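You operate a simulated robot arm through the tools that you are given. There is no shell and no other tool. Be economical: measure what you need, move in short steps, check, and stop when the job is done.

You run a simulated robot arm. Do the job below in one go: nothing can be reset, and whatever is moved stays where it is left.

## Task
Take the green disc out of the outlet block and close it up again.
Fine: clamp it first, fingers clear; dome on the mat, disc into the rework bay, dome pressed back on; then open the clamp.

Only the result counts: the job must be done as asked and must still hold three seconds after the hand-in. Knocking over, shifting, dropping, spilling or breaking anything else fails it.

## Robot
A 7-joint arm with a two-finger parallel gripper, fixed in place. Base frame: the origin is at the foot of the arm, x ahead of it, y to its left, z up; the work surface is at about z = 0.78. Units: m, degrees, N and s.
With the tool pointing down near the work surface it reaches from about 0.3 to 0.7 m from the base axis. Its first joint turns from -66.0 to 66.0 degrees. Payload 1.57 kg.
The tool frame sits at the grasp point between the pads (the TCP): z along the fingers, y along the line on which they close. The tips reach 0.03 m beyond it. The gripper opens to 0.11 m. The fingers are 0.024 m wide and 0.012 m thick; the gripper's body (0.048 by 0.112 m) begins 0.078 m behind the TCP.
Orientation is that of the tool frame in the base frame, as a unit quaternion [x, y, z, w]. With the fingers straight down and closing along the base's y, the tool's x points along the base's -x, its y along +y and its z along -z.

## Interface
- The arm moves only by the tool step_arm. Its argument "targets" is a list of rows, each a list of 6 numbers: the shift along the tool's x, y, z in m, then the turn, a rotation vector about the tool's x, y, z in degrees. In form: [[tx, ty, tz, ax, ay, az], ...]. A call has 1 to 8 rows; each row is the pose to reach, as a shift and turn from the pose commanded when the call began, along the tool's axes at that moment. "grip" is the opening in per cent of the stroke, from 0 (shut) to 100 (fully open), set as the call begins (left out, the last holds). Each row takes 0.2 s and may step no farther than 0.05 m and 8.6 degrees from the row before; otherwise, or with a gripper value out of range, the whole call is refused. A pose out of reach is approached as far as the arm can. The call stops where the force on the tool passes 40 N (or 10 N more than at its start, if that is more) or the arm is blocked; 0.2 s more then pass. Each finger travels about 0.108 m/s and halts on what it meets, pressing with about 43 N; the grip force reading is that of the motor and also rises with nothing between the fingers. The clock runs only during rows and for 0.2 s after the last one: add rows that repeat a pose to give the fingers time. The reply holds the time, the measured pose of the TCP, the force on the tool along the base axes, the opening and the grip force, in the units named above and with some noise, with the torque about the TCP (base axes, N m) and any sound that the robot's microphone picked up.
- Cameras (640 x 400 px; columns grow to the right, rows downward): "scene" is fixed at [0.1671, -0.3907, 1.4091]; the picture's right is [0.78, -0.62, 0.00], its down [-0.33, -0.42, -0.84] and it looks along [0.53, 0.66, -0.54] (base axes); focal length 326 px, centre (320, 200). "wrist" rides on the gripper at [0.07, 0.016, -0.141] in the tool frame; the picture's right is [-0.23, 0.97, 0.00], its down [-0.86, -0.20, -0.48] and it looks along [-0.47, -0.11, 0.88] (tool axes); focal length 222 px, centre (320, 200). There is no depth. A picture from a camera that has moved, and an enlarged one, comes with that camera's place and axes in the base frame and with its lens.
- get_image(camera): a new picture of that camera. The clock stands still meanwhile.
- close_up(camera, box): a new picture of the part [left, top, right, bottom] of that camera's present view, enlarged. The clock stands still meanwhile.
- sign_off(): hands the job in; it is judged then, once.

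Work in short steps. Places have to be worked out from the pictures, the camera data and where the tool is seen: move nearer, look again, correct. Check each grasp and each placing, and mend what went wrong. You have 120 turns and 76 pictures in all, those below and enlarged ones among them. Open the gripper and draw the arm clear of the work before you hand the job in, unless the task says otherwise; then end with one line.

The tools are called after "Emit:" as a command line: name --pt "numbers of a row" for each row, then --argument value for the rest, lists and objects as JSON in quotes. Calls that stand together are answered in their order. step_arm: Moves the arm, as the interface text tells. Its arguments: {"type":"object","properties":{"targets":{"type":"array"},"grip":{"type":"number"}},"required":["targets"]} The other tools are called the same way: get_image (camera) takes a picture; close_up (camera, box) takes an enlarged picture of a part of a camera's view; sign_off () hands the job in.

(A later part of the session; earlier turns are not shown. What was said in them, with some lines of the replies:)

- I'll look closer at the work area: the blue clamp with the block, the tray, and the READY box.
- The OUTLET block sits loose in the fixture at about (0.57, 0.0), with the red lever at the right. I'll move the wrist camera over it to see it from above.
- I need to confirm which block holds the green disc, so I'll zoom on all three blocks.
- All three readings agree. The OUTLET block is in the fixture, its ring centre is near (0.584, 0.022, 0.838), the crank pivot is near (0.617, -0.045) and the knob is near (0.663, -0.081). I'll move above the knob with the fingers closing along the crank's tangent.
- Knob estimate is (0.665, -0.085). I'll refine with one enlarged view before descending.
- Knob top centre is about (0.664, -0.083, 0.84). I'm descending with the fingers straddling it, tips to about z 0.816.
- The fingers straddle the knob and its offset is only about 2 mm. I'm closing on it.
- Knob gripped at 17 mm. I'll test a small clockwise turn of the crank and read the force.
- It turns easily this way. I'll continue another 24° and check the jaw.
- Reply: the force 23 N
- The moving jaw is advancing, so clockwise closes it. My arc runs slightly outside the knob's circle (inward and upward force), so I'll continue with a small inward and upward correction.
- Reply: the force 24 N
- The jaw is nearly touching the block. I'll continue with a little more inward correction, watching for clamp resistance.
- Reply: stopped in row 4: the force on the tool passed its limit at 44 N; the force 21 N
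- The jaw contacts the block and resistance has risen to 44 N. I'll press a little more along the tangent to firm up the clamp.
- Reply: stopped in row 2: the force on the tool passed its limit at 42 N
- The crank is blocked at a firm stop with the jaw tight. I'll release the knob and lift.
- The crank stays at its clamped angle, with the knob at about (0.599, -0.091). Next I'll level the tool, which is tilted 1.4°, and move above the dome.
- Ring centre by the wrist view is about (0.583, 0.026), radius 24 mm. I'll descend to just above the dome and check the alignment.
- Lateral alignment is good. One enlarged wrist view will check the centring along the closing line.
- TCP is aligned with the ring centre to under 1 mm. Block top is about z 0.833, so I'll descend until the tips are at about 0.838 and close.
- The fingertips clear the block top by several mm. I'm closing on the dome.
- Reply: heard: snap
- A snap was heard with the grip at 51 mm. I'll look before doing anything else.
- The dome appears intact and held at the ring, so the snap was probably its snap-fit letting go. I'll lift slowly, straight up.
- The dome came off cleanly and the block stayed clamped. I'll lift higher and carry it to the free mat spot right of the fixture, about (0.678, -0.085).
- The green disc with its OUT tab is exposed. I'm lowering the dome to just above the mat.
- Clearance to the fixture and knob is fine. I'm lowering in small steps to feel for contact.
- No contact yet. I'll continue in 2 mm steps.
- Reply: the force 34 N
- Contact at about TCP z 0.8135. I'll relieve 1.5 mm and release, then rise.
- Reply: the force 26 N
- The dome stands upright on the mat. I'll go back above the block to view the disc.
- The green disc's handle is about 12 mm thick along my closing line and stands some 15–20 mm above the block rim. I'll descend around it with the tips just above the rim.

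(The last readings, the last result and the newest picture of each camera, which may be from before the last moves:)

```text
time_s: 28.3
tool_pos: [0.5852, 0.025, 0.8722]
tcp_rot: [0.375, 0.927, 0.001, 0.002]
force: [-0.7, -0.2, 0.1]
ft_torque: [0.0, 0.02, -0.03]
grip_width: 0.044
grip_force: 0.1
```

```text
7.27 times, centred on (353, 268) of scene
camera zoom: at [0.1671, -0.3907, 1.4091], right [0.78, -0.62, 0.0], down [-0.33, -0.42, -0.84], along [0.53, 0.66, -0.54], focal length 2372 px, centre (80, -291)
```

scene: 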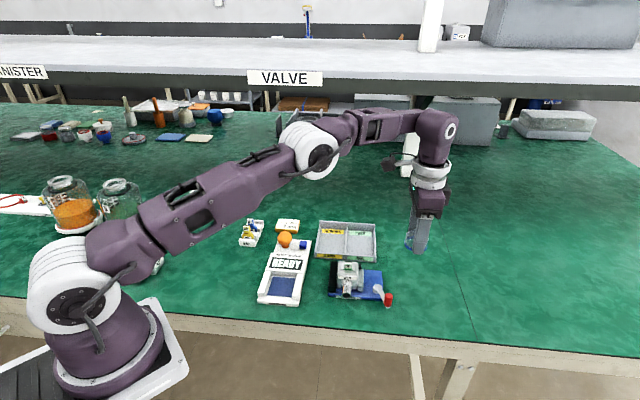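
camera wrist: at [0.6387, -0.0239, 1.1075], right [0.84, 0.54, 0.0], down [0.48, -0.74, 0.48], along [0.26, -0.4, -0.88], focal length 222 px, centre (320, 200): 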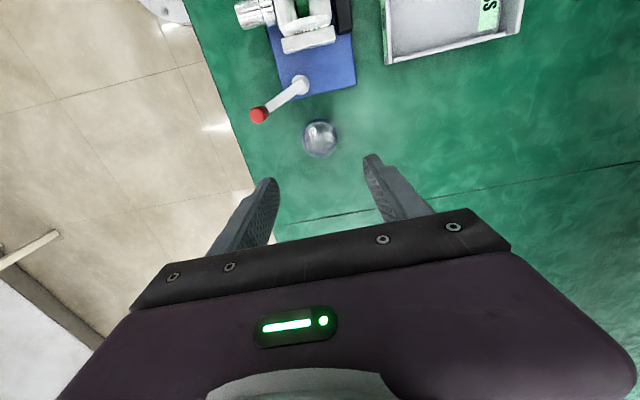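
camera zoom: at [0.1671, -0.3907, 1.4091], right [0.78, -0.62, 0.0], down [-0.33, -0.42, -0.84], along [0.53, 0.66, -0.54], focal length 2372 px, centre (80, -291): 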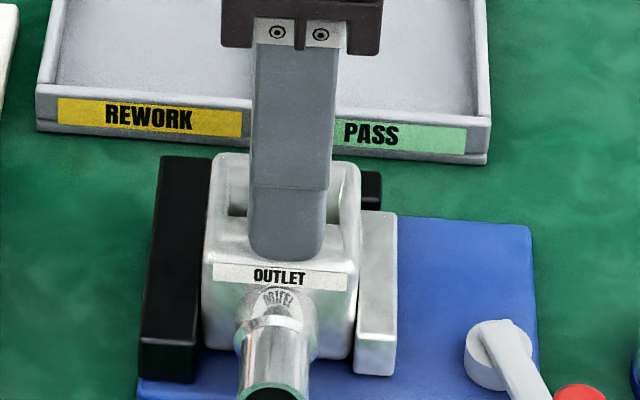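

The handle is centred and its top is at about z 0.849. I'll drop 4.5 mm more and close on it.

Emit:
step_arm --pt "0 0 0.0025 0 0 0" --pt "0 0 0.0045 0 0 0"

Emit:
step_arm --pt "0 0 0 0 0 0" --pt "0 0 0 0 0 0" --pt "0 0 0 0 0 0" --grip 0

Emit:
close_up --camera "wrist" --box '[255, 100, 385, 230]'

```text
time_s: 28.9
tool_pos: [0.5843, 0.0245, 0.8682]
tcp_rot: [0.375, 0.927, 0.001, 0.001]
force: [0.2, 0.9, 0.8]
ft_torque: [0.0, 0.0, -0.03]
grip_width: 0.0439
grip_force: 0.1
```

```text
time_s: 29.7
tool_pos: [0.5853, 0.0253, 0.8685]
tcp_rot: [0.374, 0.927, 0.001, 0.0]
force: [-0.2, 0.4, -0.4]
ft_torque: [0.0, -0.01, 0.03]
grip_width: 0.0085
grip_force: 27.7
```

```text
3.08 times, centred on (320, 165) of wrist
camera zoom: at [0.5458, 0.0855, 1.0091], right [0.84, 0.54, 0.0], down [0.48, -0.74, 0.48], along [0.26, -0.4, -0.88], focal length 684 px, centre (320, 308)
```

zoom: 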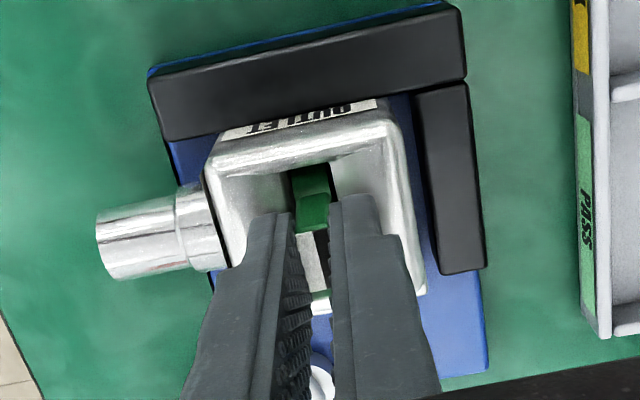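

Holding at 8.5 mm, so it's on the handle. I'll lift slowly straight up.

Emit:
step_arm --pt "0 0 -0.004 0 0 0" --pt "0 0 -0.01 0 0 0" --pt "0 0 -0.025 0 0 0" --pt "0 0 -0.05 0 0 0" --pt "0 0 -0.09 0 0 0"

Emit:
close_up --camera "scene" --box '[310, 200, 400, 300]'

Emit:
get_image --camera "wrist"

```text
time_s: 30.9
tool_pos: [0.5835, 0.0253, 0.9593]
tcp_rot: [0.375, 0.927, 0.001, 0.001]
force: [-0.1, 0.7, -0.1]
ft_torque: [0.01, 0.02, 0.0]
grip_width: 0.0086
grip_force: 27.3
```

```text
4.00 times, centred on (355, 250) of scene
camera zoom: at [0.167, -0.3907, 1.4091], right [0.78, -0.62, 0.0], down [-0.33, -0.42, -0.84], along [0.53, 0.66, -0.54], focal length 1305 px, centre (180, 0)
```

zoom: 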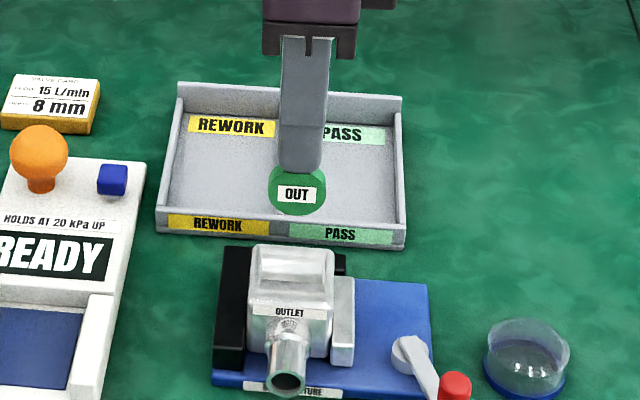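

```text
31 pictures are left
camera wrist: at [0.5448, 0.085, 1.099], right [0.84, 0.54, 0.0], down [0.48, -0.74, 0.48], along [0.26, -0.4, -0.88], focal length 222 px, centre (320, 200)
```

wrist: 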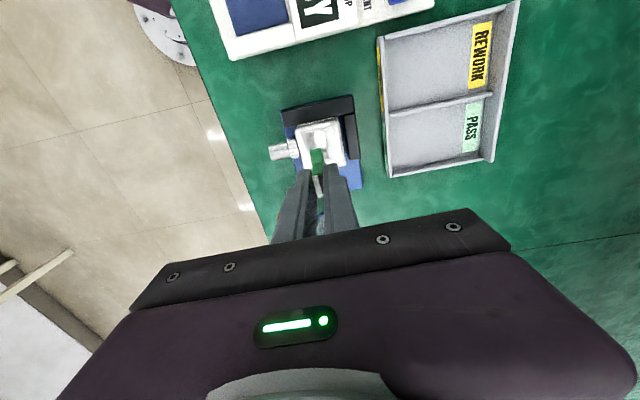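

The disc came out. The rework bay centre is about (0.659, 0.170) by both cameras. I'll carry it there at the present height.

Emit:
step_arm --pt "0.0115 0.039 0 0 0 0" --pt "0.023 0.078 0 0 0 0" --pt "0.0345 0.117 0 0 0 0" --pt "0.046 0.1566 0 0 0 0" --pt "0.046 0.1566 0.02 0 0 0"

Emit:
close_up --camera "scene" --box '[300, 190, 390, 290]'

Emit:
get_image --camera "wrist"

```text
time_s: 32.1
tool_pos: [0.6596, 0.1683, 0.9377]
tcp_rot: [0.375, 0.927, -0.001, 0.0]
force: [-1.1, 0.8, -0.4]
ft_torque: [0.03, 0.01, -0.01]
grip_width: 0.0086
grip_force: 27.5
```

```text
4.00 times, centred on (345, 240) of scene
camera zoom: at [0.1671, -0.3907, 1.4091], right [0.78, -0.62, 0.0], down [-0.33, -0.42, -0.84], along [0.53, 0.66, -0.54], focal length 1305 px, centre (220, 40)
```

zoom: 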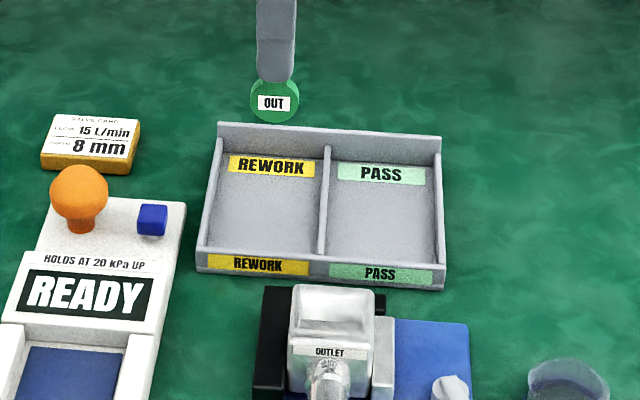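

```text
29 pictures are left
camera wrist: at [0.6207, 0.2294, 1.0791], right [0.84, 0.54, 0.0], down [0.48, -0.74, 0.48], along [0.26, -0.4, -0.88], focal length 222 px, centre (320, 200)
```

wrist: 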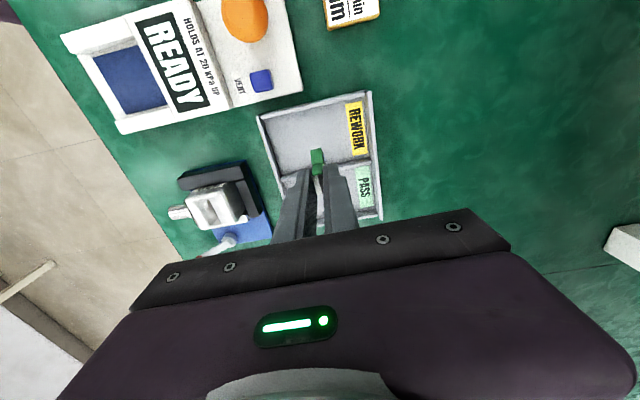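

The vertical line below the tool lands in the middle of the REWORK bay. I'll lower to about z 0.865 and look.

Emit:
step_arm --pt "0 0 0.035 0 0 0" --pt "0 0 0.06 0 0 0" --pt "0 0 0.07 0 0 0"

Emit:
close_up --camera "scene" --box '[305, 200, 385, 270]'

```text
time_s: 32.9
tool_pos: [0.6607, 0.1695, 0.8683]
tcp_rot: [0.375, 0.927, 0.001, 0.001]
force: [-0.2, -0.4, -0.3]
ft_torque: [-0.01, -0.01, 0.02]
grip_width: 0.0085
grip_force: 27.1
```

```text
5.71 times, centred on (345, 235) of scene
camera zoom: at [0.1671, -0.3907, 1.4091], right [0.78, -0.62, 0.0], down [-0.33, -0.42, -0.84], along [0.53, 0.66, -0.54], focal length 1864 px, centre (177, 0)
```

zoom: 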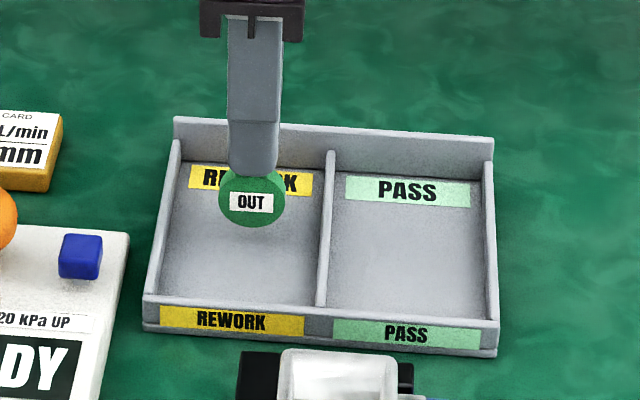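

Emit:
step_arm --pt "0 0 0.006 0 0 0" --pt "0 0 0.01 0 0 0"

Emit:
step_arm --pt "0 0 0.003 0 0 0" --pt "0 0 0.006 0 0 0"

Emit:
close_up --camera "scene" --box '[305, 200, 385, 270]'

```text
time_s: 33.5
tool_pos: [0.6599, 0.1696, 0.8582]
tcp_rot: [0.375, 0.927, 0.0, 0.001]
force: [0.0, 0.6, -0.6]
ft_torque: [-0.01, -0.04, 0.01]
grip_width: 0.0084
grip_force: 27.8
```

```text
time_s: 34.1
tool_pos: [0.6611, 0.1689, 0.8548]
tcp_rot: [0.375, 0.927, 0.002, 0.003]
force: [-4.9, 0.1, 24.7]
ft_torque: [-0.05, 0.27, 0.04]
grip_width: 0.0086
grip_force: 27.5
```

```text
5.71 times, centred on (345, 235) of scene
camera zoom: at [0.1664, -0.3909, 1.4092], right [0.78, -0.62, 0.0], down [-0.33, -0.42, -0.84], along [0.53, 0.66, -0.54], focal length 1864 px, centre (177, 0)
```

zoom: 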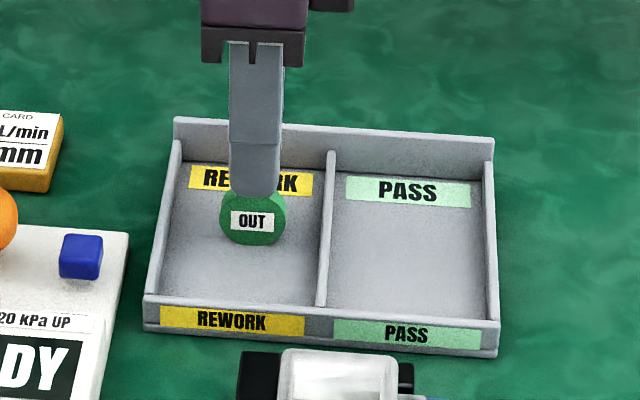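

Floor contact (25 N) at TCP z about 0.855. I'll relieve 2 mm, open, and rise.

Emit:
step_arm --pt "0 0 -0.002 0 0 0" --pt "0 0 -0.0025 0 0 0"

Emit:
step_arm --pt "0 0 0 0 0 0" --pt "0 0 0 0 0 0" --pt "0 0 -0.03 0 0 0" --pt "0 0 -0.07 0 0 0" --pt "0 0 -0.11 0 0 0" --grip 35

Emit:
close_up --camera "scene" --box '[305, 200, 385, 270]'

```text
time_s: 34.7
tool_pos: [0.6593, 0.1685, 0.8547]
tcp_rot: [0.374, 0.927, 0.001, 0.002]
force: [5.4, -1.9, 9.4]
ft_torque: [-0.14, -0.35, -0.02]
grip_width: 0.0088
grip_force: 27.6
```

```text
time_s: 35.9
tool_pos: [0.6607, 0.1685, 0.9652]
tcp_rot: [0.374, 0.927, 0.0, 0.0]
force: [0.5, -0.1, 0.7]
ft_torque: [0.0, -0.01, -0.01]
grip_width: 0.0385
grip_force: 0.1
```

```text
5.71 times, centred on (345, 235) of scene
camera zoom: at [0.167, -0.3907, 1.4091], right [0.78, -0.62, 0.0], down [-0.33, -0.42, -0.84], along [0.53, 0.66, -0.54], focal length 1864 px, centre (177, 0)
```

zoom: 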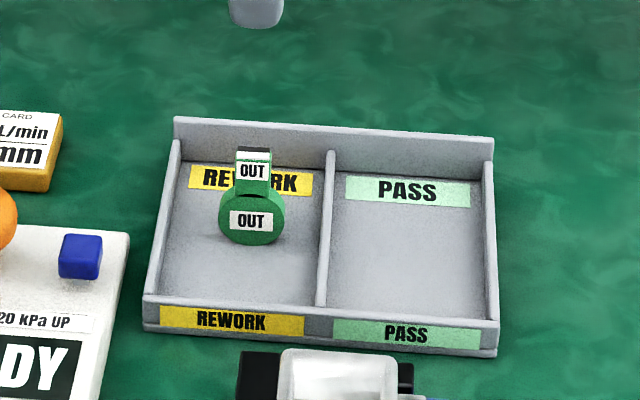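

The green disc rests in the REWORK bay. I'll head back above the dome and view it.

Emit:
step_arm --pt "-0.0316 -0.0284 0 0 0 0" --pt "-0.0632 -0.0567 0 0 0 0" --pt "-0.0949 -0.0851 0 0 0 0" --pt "-0.1265 -0.1135 0 0 0 0" --pt "-0.1581 -0.1418 0 0 0 0" --pt "-0.1897 -0.1702 0 0 0 0" --pt "-0.1897 -0.1702 0.03 0 0 0" --grip 70

Emit:
close_up --camera "wrist" --box '[255, 80, 385, 210]'

```text
time_s: 37.5
tool_pos: [0.6775, -0.0858, 0.9344]
tcp_rot: [0.375, 0.927, 0.001, 0.0]
force: [-0.5, -0.1, -0.2]
ft_torque: [0.0, 0.04, 0.01]
grip_width: 0.0773
grip_force: 0.0
```

```text
3.08 times, centred on (320, 145) of wrist
camera zoom: at [0.6385, -0.0253, 1.0757], right [0.84, 0.54, 0.0], down [0.48, -0.74, 0.48], along [0.26, -0.4, -0.88], focal length 684 px, centre (320, 369)
```

zoom: 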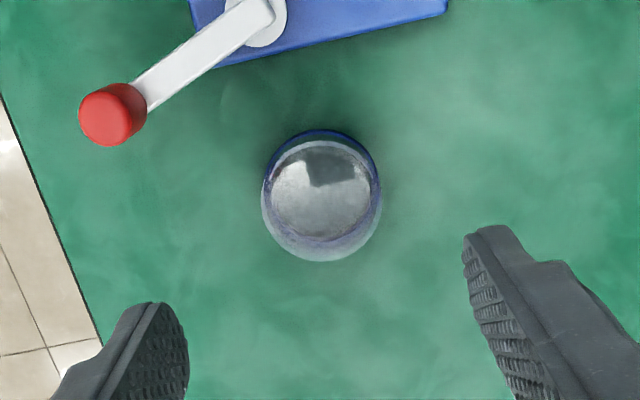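

The dome is still centred under the tool. I'll descend to the same grip height.

Emit:
step_arm --pt "0 0 0.045 0 0 0" --pt "0 0 0.085 0 0 0" --pt "0 0 0.112 0 0 0" --pt "0 0 0.12 0 0 0"

Emit:
step_arm --pt "0 0 0 0 0 0" --pt "0 0 0 0 0 0" --grip 30

```text
time_s: 38.5
tool_pos: [0.6777, -0.0845, 0.8156]
tcp_rot: [0.374, 0.927, 0.001, 0.001]
force: [0.1, 0.2, 0.6]
ft_torque: [-0.02, -0.03, 0.01]
grip_width: 0.0774
grip_force: 0.2
```

```text
time_s: 39.1
tool_pos: [0.6791, -0.0839, 0.8168]
tcp_rot: [0.374, 0.927, 0.001, 0.0]
force: [0.3, 0.2, 0.3]
ft_torque: [-0.01, 0.0, 0.01]
grip_width: 0.0507
grip_force: 42.7
```

Dome gripped again. I'll lift and carry it back over the block along the exact reverse displacement.

Emit:
step_arm --pt "0 0 -0.04 0 0 0" --pt "0 0 -0.08 0 0 0" --pt "0.037 0.0034 -0.11 0 0 0" --pt "0.073 0.0068 -0.11 0 0 0" --pt "0.109 0.0102 -0.11 0 0 0" --pt "0.1457 0.0136 -0.11 0 0 0" --pt "0.1457 0.0136 -0.11 0 0 0"

Emit:
close_up --camera "wrist" --box '[255, 90, 385, 220]'

Emit:
close_up --camera "scene" --box '[310, 210, 400, 300]'

```text
time_s: 40.7
tool_pos: [0.5815, 0.025, 0.9244]
tcp_rot: [0.375, 0.927, 0.0, 0.001]
force: [0.0, -0.5, -0.3]
ft_torque: [0.01, 0.02, -0.02]
grip_width: 0.051
grip_force: 43.0
```

```text
3.08 times, centred on (320, 155) of wrist
camera zoom: at [0.5433, 0.0869, 1.0651], right [0.84, 0.54, 0.0], down [0.48, -0.74, 0.48], along [0.26, -0.4, -0.88], focal length 684 px, centre (320, 338)
```

zoom: 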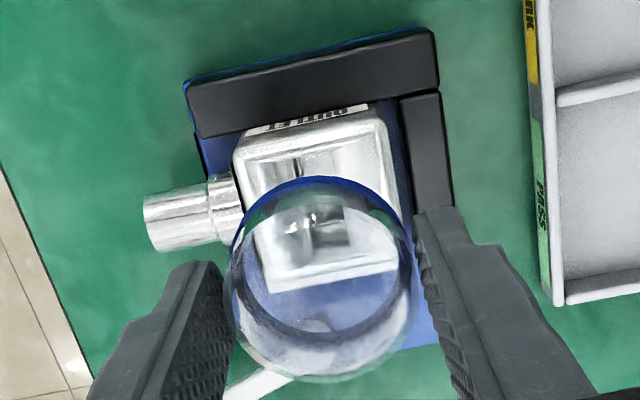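

```text
4.44 times, centred on (355, 255) of scene
camera zoom: at [0.1671, -0.3907, 1.4091], right [0.78, -0.62, 0.0], down [-0.33, -0.42, -0.84], along [0.53, 0.66, -0.54], focal length 1450 px, centre (164, -44)
```

zoom: 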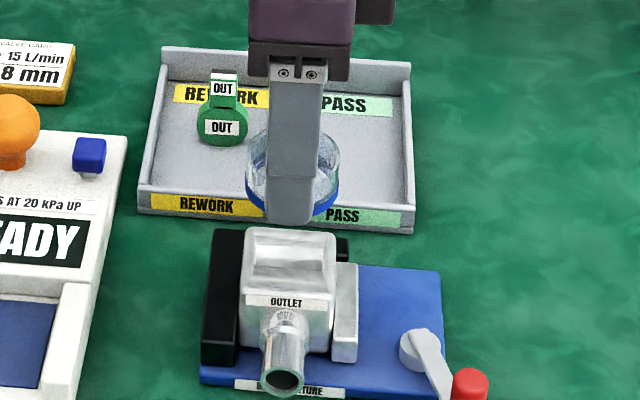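

I'll lower to about 1 cm above seating and check the lateral reading.

Emit:
step_arm --pt "0 0 0.025 0 0 0" --pt "0 0 0.042 0 0 0" --pt "0 0 0.042 0 0 0"

Emit:
close_up --camera "wrist" --box '[255, 100, 385, 230]'

Emit:
close_up --camera "scene" --box '[325, 240, 375, 300]'

```text
time_s: 41.5
tool_pos: [0.5826, 0.0267, 0.8819]
tcp_rot: [0.375, 0.927, 0.0, 0.001]
force: [-0.1, -0.3, 0.0]
ft_torque: [-0.01, 0.02, -0.01]
grip_width: 0.0511
grip_force: 42.9
```

```text
3.08 times, centred on (320, 165) of wrist
camera zoom: at [0.5444, 0.0862, 1.0229], right [0.84, 0.54, 0.0], down [0.48, -0.74, 0.48], along [0.26, -0.4, -0.88], focal length 684 px, centre (320, 308)
```

zoom: 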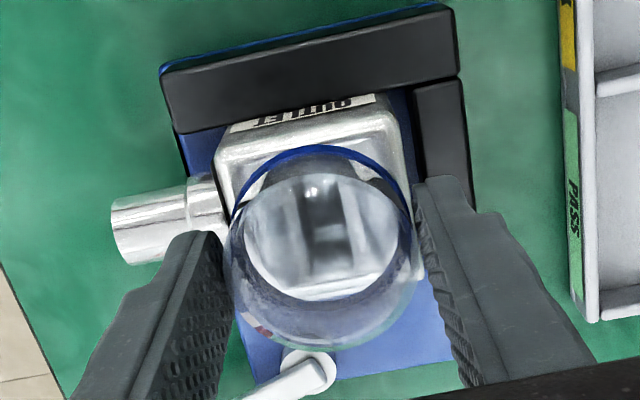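

```text
6.67 times, centred on (350, 270) of scene
camera zoom: at [0.1671, -0.3907, 1.4091], right [0.78, -0.62, 0.0], down [-0.33, -0.42, -0.84], along [0.53, 0.66, -0.54], focal length 2174 px, centre (120, -267)
```

zoom: 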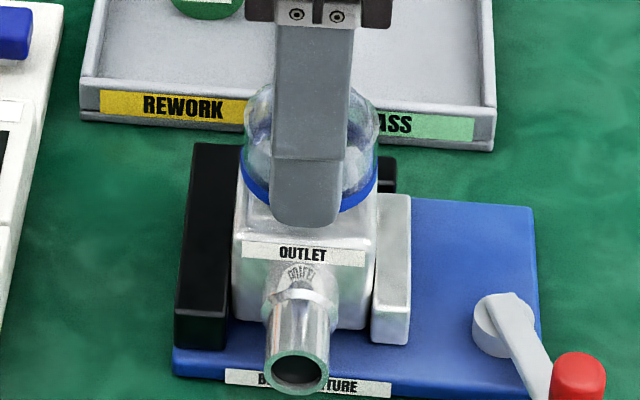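

The dome is aligned above the block, so I'll press down in small steps.

Emit:
step_arm --pt "0 0 0.004 0 0 0" --pt "0 0 0.007 0 0 0" --pt "0 0 0.009 0 0 0" --pt "0 0 0.011 0 0 0"

Emit:
step_arm --pt "0 0 0.001 0 0 0" --pt "0 0 0.002 0 0 0" --pt "0 0 0.003 0 0 0" --pt "0 0 0.004 0 0 0"

```text
time_s: 42.5
tool_pos: [0.5839, 0.0255, 0.872]
tcp_rot: [0.374, 0.927, 0.0, 0.002]
force: [0.1, -1.1, 0.4]
ft_torque: [-0.14, 0.02, -0.01]
grip_width: 0.0507
grip_force: 43.8
heard: snap
```

```text
time_s: 43.3
tool_pos: [0.5825, 0.0246, 0.8709]
tcp_rot: [0.374, 0.927, 0.001, 0.001]
force: [-3.5, 1.9, 9.7]
ft_torque: [-0.13, 0.29, -0.07]
grip_width: 0.0511
grip_force: 43.1
stopped in row 3: the force on the tool passed its limit at 44 N (the readings are from after the stop); the commanded pose is now the measured one
```

Snap heard and then a firm stop at 44 N, so the dome is seated. I'll release and rise.

Emit:
step_arm --pt "0 0 0 0 0 0" --pt "0 0 0 0 0 0" --pt "0 0 -0.03 0 0 0" --pt "0 0 -0.07 0 0 0" --pt "0 0 -0.1 0 0 0" --grip 70

Emit:
close_up --camera "scene" --box '[325, 245, 375, 302]'

Emit:
close_up --camera "wrist" --box '[255, 90, 385, 220]'

```text
time_s: 44.5
tool_pos: [0.5846, 0.0262, 0.9709]
tcp_rot: [0.373, 0.928, 0.002, 0.003]
force: [-0.1, 0.1, 0.1]
ft_torque: [0.05, 0.03, -0.01]
grip_width: 0.0773
grip_force: 0.1
```

```text
7.02 times, centred on (350, 274) of scene
camera zoom: at [0.167, -0.3907, 1.4091], right [0.78, -0.62, 0.0], down [-0.33, -0.42, -0.84], along [0.53, 0.66, -0.54], focal length 2289 px, centre (110, -316)
```

zoom: 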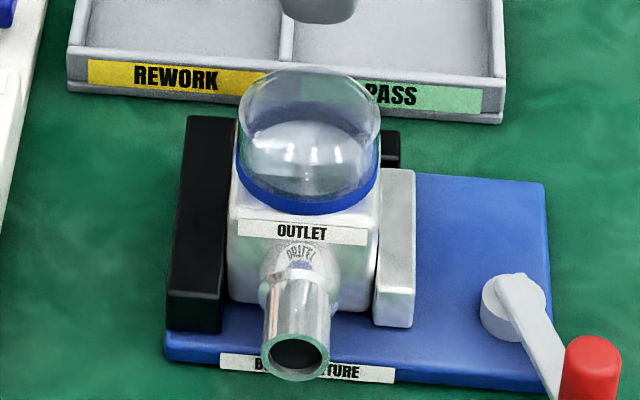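

```text
3.08 times, centred on (320, 155) of wrist
camera zoom: at [0.5451, 0.0865, 1.1119], right [0.84, 0.54, 0.0], down [0.48, -0.74, 0.48], along [0.26, -0.4, -0.88], focal length 684 px, centre (320, 338)
```

zoom: 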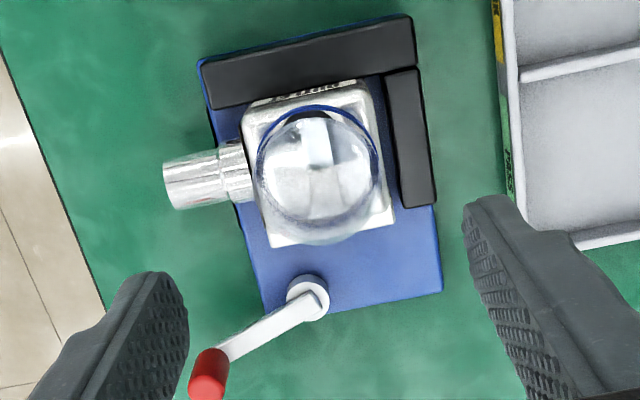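

Dome is seated and the bay holds the disc. I'll move above the knob at about (0.599, -0.091) and turn the tool so the fingers close along the crank's tangent.

Emit:
step_arm --pt "-0.0115 -0.0093 0 0 0 8.5" --pt "-0.0229 -0.0186 0 0 0 17" --pt "-0.0344 -0.0278 0 0 0 25.5" --pt "-0.0458 -0.0371 0 0 0 34" --pt "-0.0573 -0.0464 0 0 0 42.5" --pt "-0.0687 -0.0557 0 0 0 51" --pt "-0.0802 -0.0649 0 0 0 59.5" --pt "-0.0916 -0.0742 0 0 0 68" --grip 50

Emit:
close_up --camera "wrist" --box '[240, 60, 400, 220]'

```text
time_s: 46.3
tool_pos: [0.5977, -0.0913, 0.9711]
tcp_rot: [0.83, 0.558, 0.001, 0.001]
force: [-0.3, 0.3, -0.2]
ft_torque: [0.02, -0.01, 0.01]
grip_width: 0.0551
grip_force: 0.1
```

```text
2.50 times, centred on (320, 140) of wrist
camera zoom: at [0.6389, -0.0323, 1.112], right [0.82, -0.58, 0.0], down [-0.51, -0.72, 0.48], along [-0.27, -0.39, -0.88], focal length 555 px, centre (320, 350)
```

zoom: 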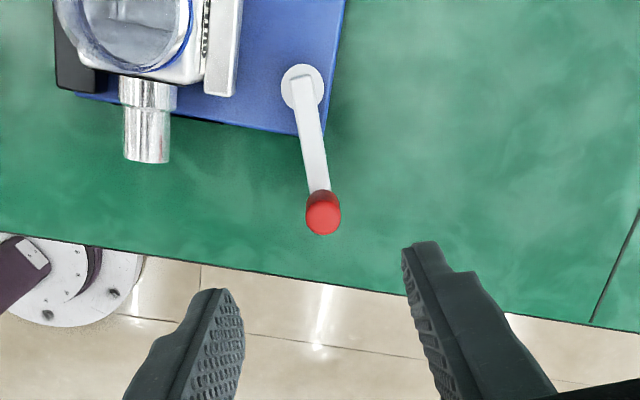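

The knob is within 3 mm of the tool line. I'll descend with the correction and grip it.

Emit:
step_arm --pt "-0.0025 0.001 0.045 0 0 0" --pt "-0.0025 0.001 0.09 0 0 0" --pt "-0.0025 0.001 0.121 0 0 0"

Emit:
step_arm --pt "0 0 0 0 0 0" --pt "0 0 0 0 0 0" --pt "0 0 0 0 0 0" --grip 0

```text
time_s: 47.1
tool_pos: [0.5991, -0.0936, 0.8486]
tcp_rot: [0.828, 0.56, 0.001, 0.001]
force: [-0.4, -0.1, 0.6]
ft_torque: [0.02, 0.01, 0.0]
grip_width: 0.0548
grip_force: 0.2
```

```text
time_s: 47.9
tool_pos: [0.6008, -0.0933, 0.8483]
tcp_rot: [0.828, 0.56, 0.002, 0.0]
force: [2.4, -2.4, -8.6]
ft_torque: [0.12, 0.0, -0.16]
grip_width: 0.0167
grip_force: 32.4
```

Knob gripped (16.7 mm). A circle fit gives the pivot at (0.624, -0.043) with R 56 mm. I'll turn it back counter-clockwise by 40° first.

Emit:
step_arm --pt "0.0 0.0078 0 0 0 -8" --pt "0.00105 0.01554 0 0 0 -16" --pt "0.0032 0.02305 0 0 0 -24" --pt "0.00635 0.0302 0 0 0 -32" --pt "0.01047 0.0368 0 0 0 -40"

Emit:
close_up --camera "scene" --box '[310, 220, 440, 310]'

```text
time_s: 49.1
tool_pos: [0.6368, -0.0962, 0.8485]
tcp_rot: [0.586, 0.81, 0.001, -0.001]
force: [-0.7, 6.1, -23.9]
ft_torque: [0.18, 0.14, -0.07]
grip_width: 0.0168
grip_force: 31.8
```

```text
4.44 times, centred on (375, 265) of scene
camera zoom: at [0.1675, -0.3906, 1.4091], right [0.78, -0.62, 0.0], down [-0.33, -0.42, -0.84], along [0.53, 0.66, -0.54], focal length 1450 px, centre (76, -89)
```

zoom: 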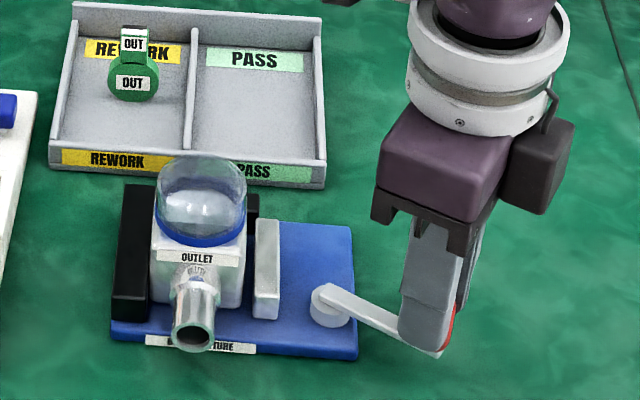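

The jaw is backing off. I'll continue another 34°, easing down 1 mm to relieve the vertical pull.

Emit:
step_arm --pt "0.0 0.0078 0.001 0 0 -8" --pt "0.00105 0.01554 0.001 0 0 -16" --pt "0.0032 0.02305 0.001 0 0 -24" --pt "0.00635 0.0302 0.001 0 0 -32" --pt "0.0072 0.0319 0.001 0 0 -34"

Emit:
close_up --camera "scene" --box '[310, 220, 440, 310]'

```text
time_s: 50.3
tool_pos: [0.6634, -0.082, 0.8495]
tcp_rot: [0.325, 0.946, -0.001, 0.0]
force: [-28.1, 4.3, 0.9]
ft_torque: [0.41, 0.6, -0.18]
grip_width: 0.0169
grip_force: 32.0
```

```text
4.44 times, centred on (375, 265) of scene
camera zoom: at [0.1664, -0.3906, 1.4092], right [0.78, -0.62, 0.0], down [-0.33, -0.42, -0.84], along [0.53, 0.66, -0.54], focal length 1450 px, centre (76, -89)
```

zoom: 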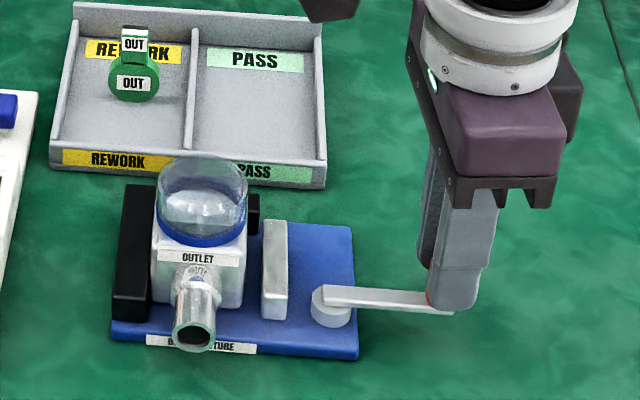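

The crank is at its original open position, against its stop. I'll ease off slightly, release and rise.

Emit:
step_arm --pt "0 -0.0015 0 0 0 0" --pt "0 -0.002 0 0 0 0"

Emit:
step_arm --pt "0 0 0 0 0 0" --pt "0 0 0 0 0 0" --pt "0 0 -0.03 0 0 0" --pt "0 0 -0.07 0 0 0" --pt "0 0 -0.11 0 0 0" --pt "0 0 -0.15 0 0 0" --pt "0 0 -0.2 0 0 0" --grip 50

Emit:
close_up --camera "scene" --box '[310, 210, 420, 310]'

Emit:
close_up --camera "scene" --box '[325, 245, 375, 302]'

```text
time_s: 50.9
tool_pos: [0.6634, -0.0826, 0.8497]
tcp_rot: [0.325, 0.946, 0.0, 0.001]
force: [-17.3, 2.2, -7.9]
ft_torque: [-0.09, 0.73, -0.13]
grip_width: 0.0165
grip_force: 31.8
```

```text
time_s: 52.5
tool_pos: [0.6633, -0.084, 1.0511]
tcp_rot: [0.325, 0.946, 0.0, 0.002]
force: [-0.1, 0.2, 0.8]
ft_torque: [0.03, 0.01, -0.02]
grip_width: 0.0552
grip_force: 0.0
```

```text
4.00 times, centred on (365, 260) of scene
camera zoom: at [0.167, -0.3907, 1.4091], right [0.78, -0.62, 0.0], down [-0.33, -0.42, -0.84], along [0.53, 0.66, -0.54], focal length 1305 px, centre (140, -40)
```

zoom: 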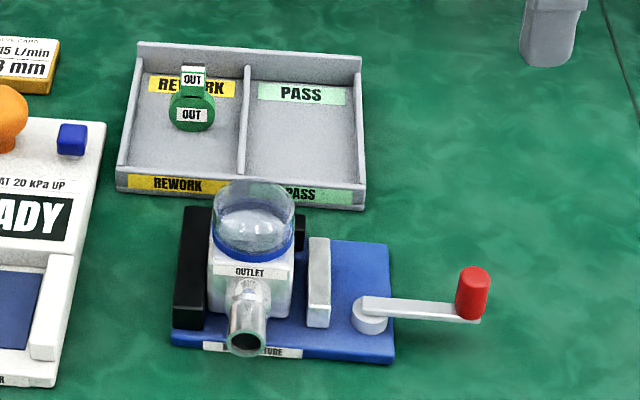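

```text
7.02 times, centred on (350, 274) of scene
camera zoom: at [0.167, -0.3907, 1.4091], right [0.78, -0.62, 0.0], down [-0.33, -0.42, -0.84], along [0.53, 0.66, -0.54], focal length 2289 px, centre (110, -316)
```

zoom: 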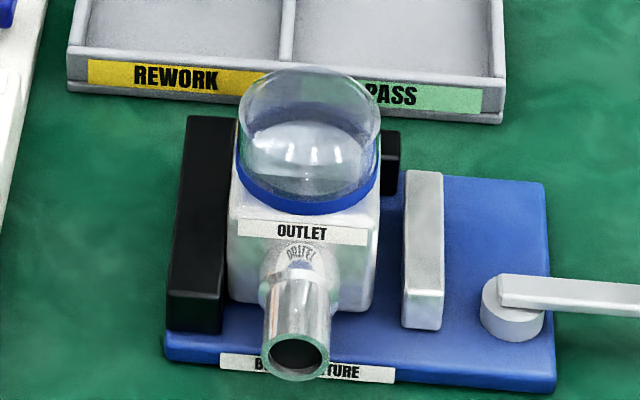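

The clamp is open, the block is closed with its dome seated, and the disc is in the REWORK bay. I'll open the gripper fully, draw clear, and take a final look.

Emit:
step_arm --pt "0 0 -0.04 0 0 0" --pt "0.03 0 -0.07 0 0 0" --pt "0.06 0 -0.09 0 0 0" --pt "0.06 0 -0.09 0 0 0" --grip 100

Emit:
get_image --camera "scene"

```text
time_s: 53.5
tool_pos: [0.6152, -0.0473, 1.1383]
tcp_rot: [0.325, 0.946, 0.001, 0.002]
force: [-0.7, 0.1, 0.3]
ft_torque: [0.0, -0.01, -0.01]
grip_width: 0.1099
grip_force: 0.0
out of reach, approached as far as the arm can: row 1
```

```text
13 pictures are left
```

scene: 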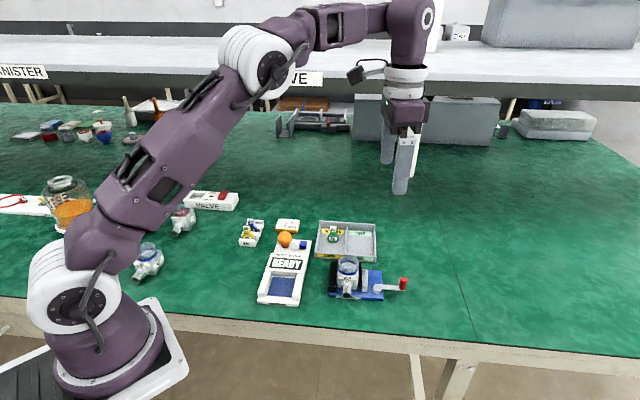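

Everything is in place and the arm is clear, so I'm handing in.

Emit:
sign_off

```text
The job is handed in.
```

The green disc is in the REWORK bay, the dome is pressed back onto the outlet block (it snapped in and stopped firmly), the clamp is open again, and the arm is clear; I've handed the job in.
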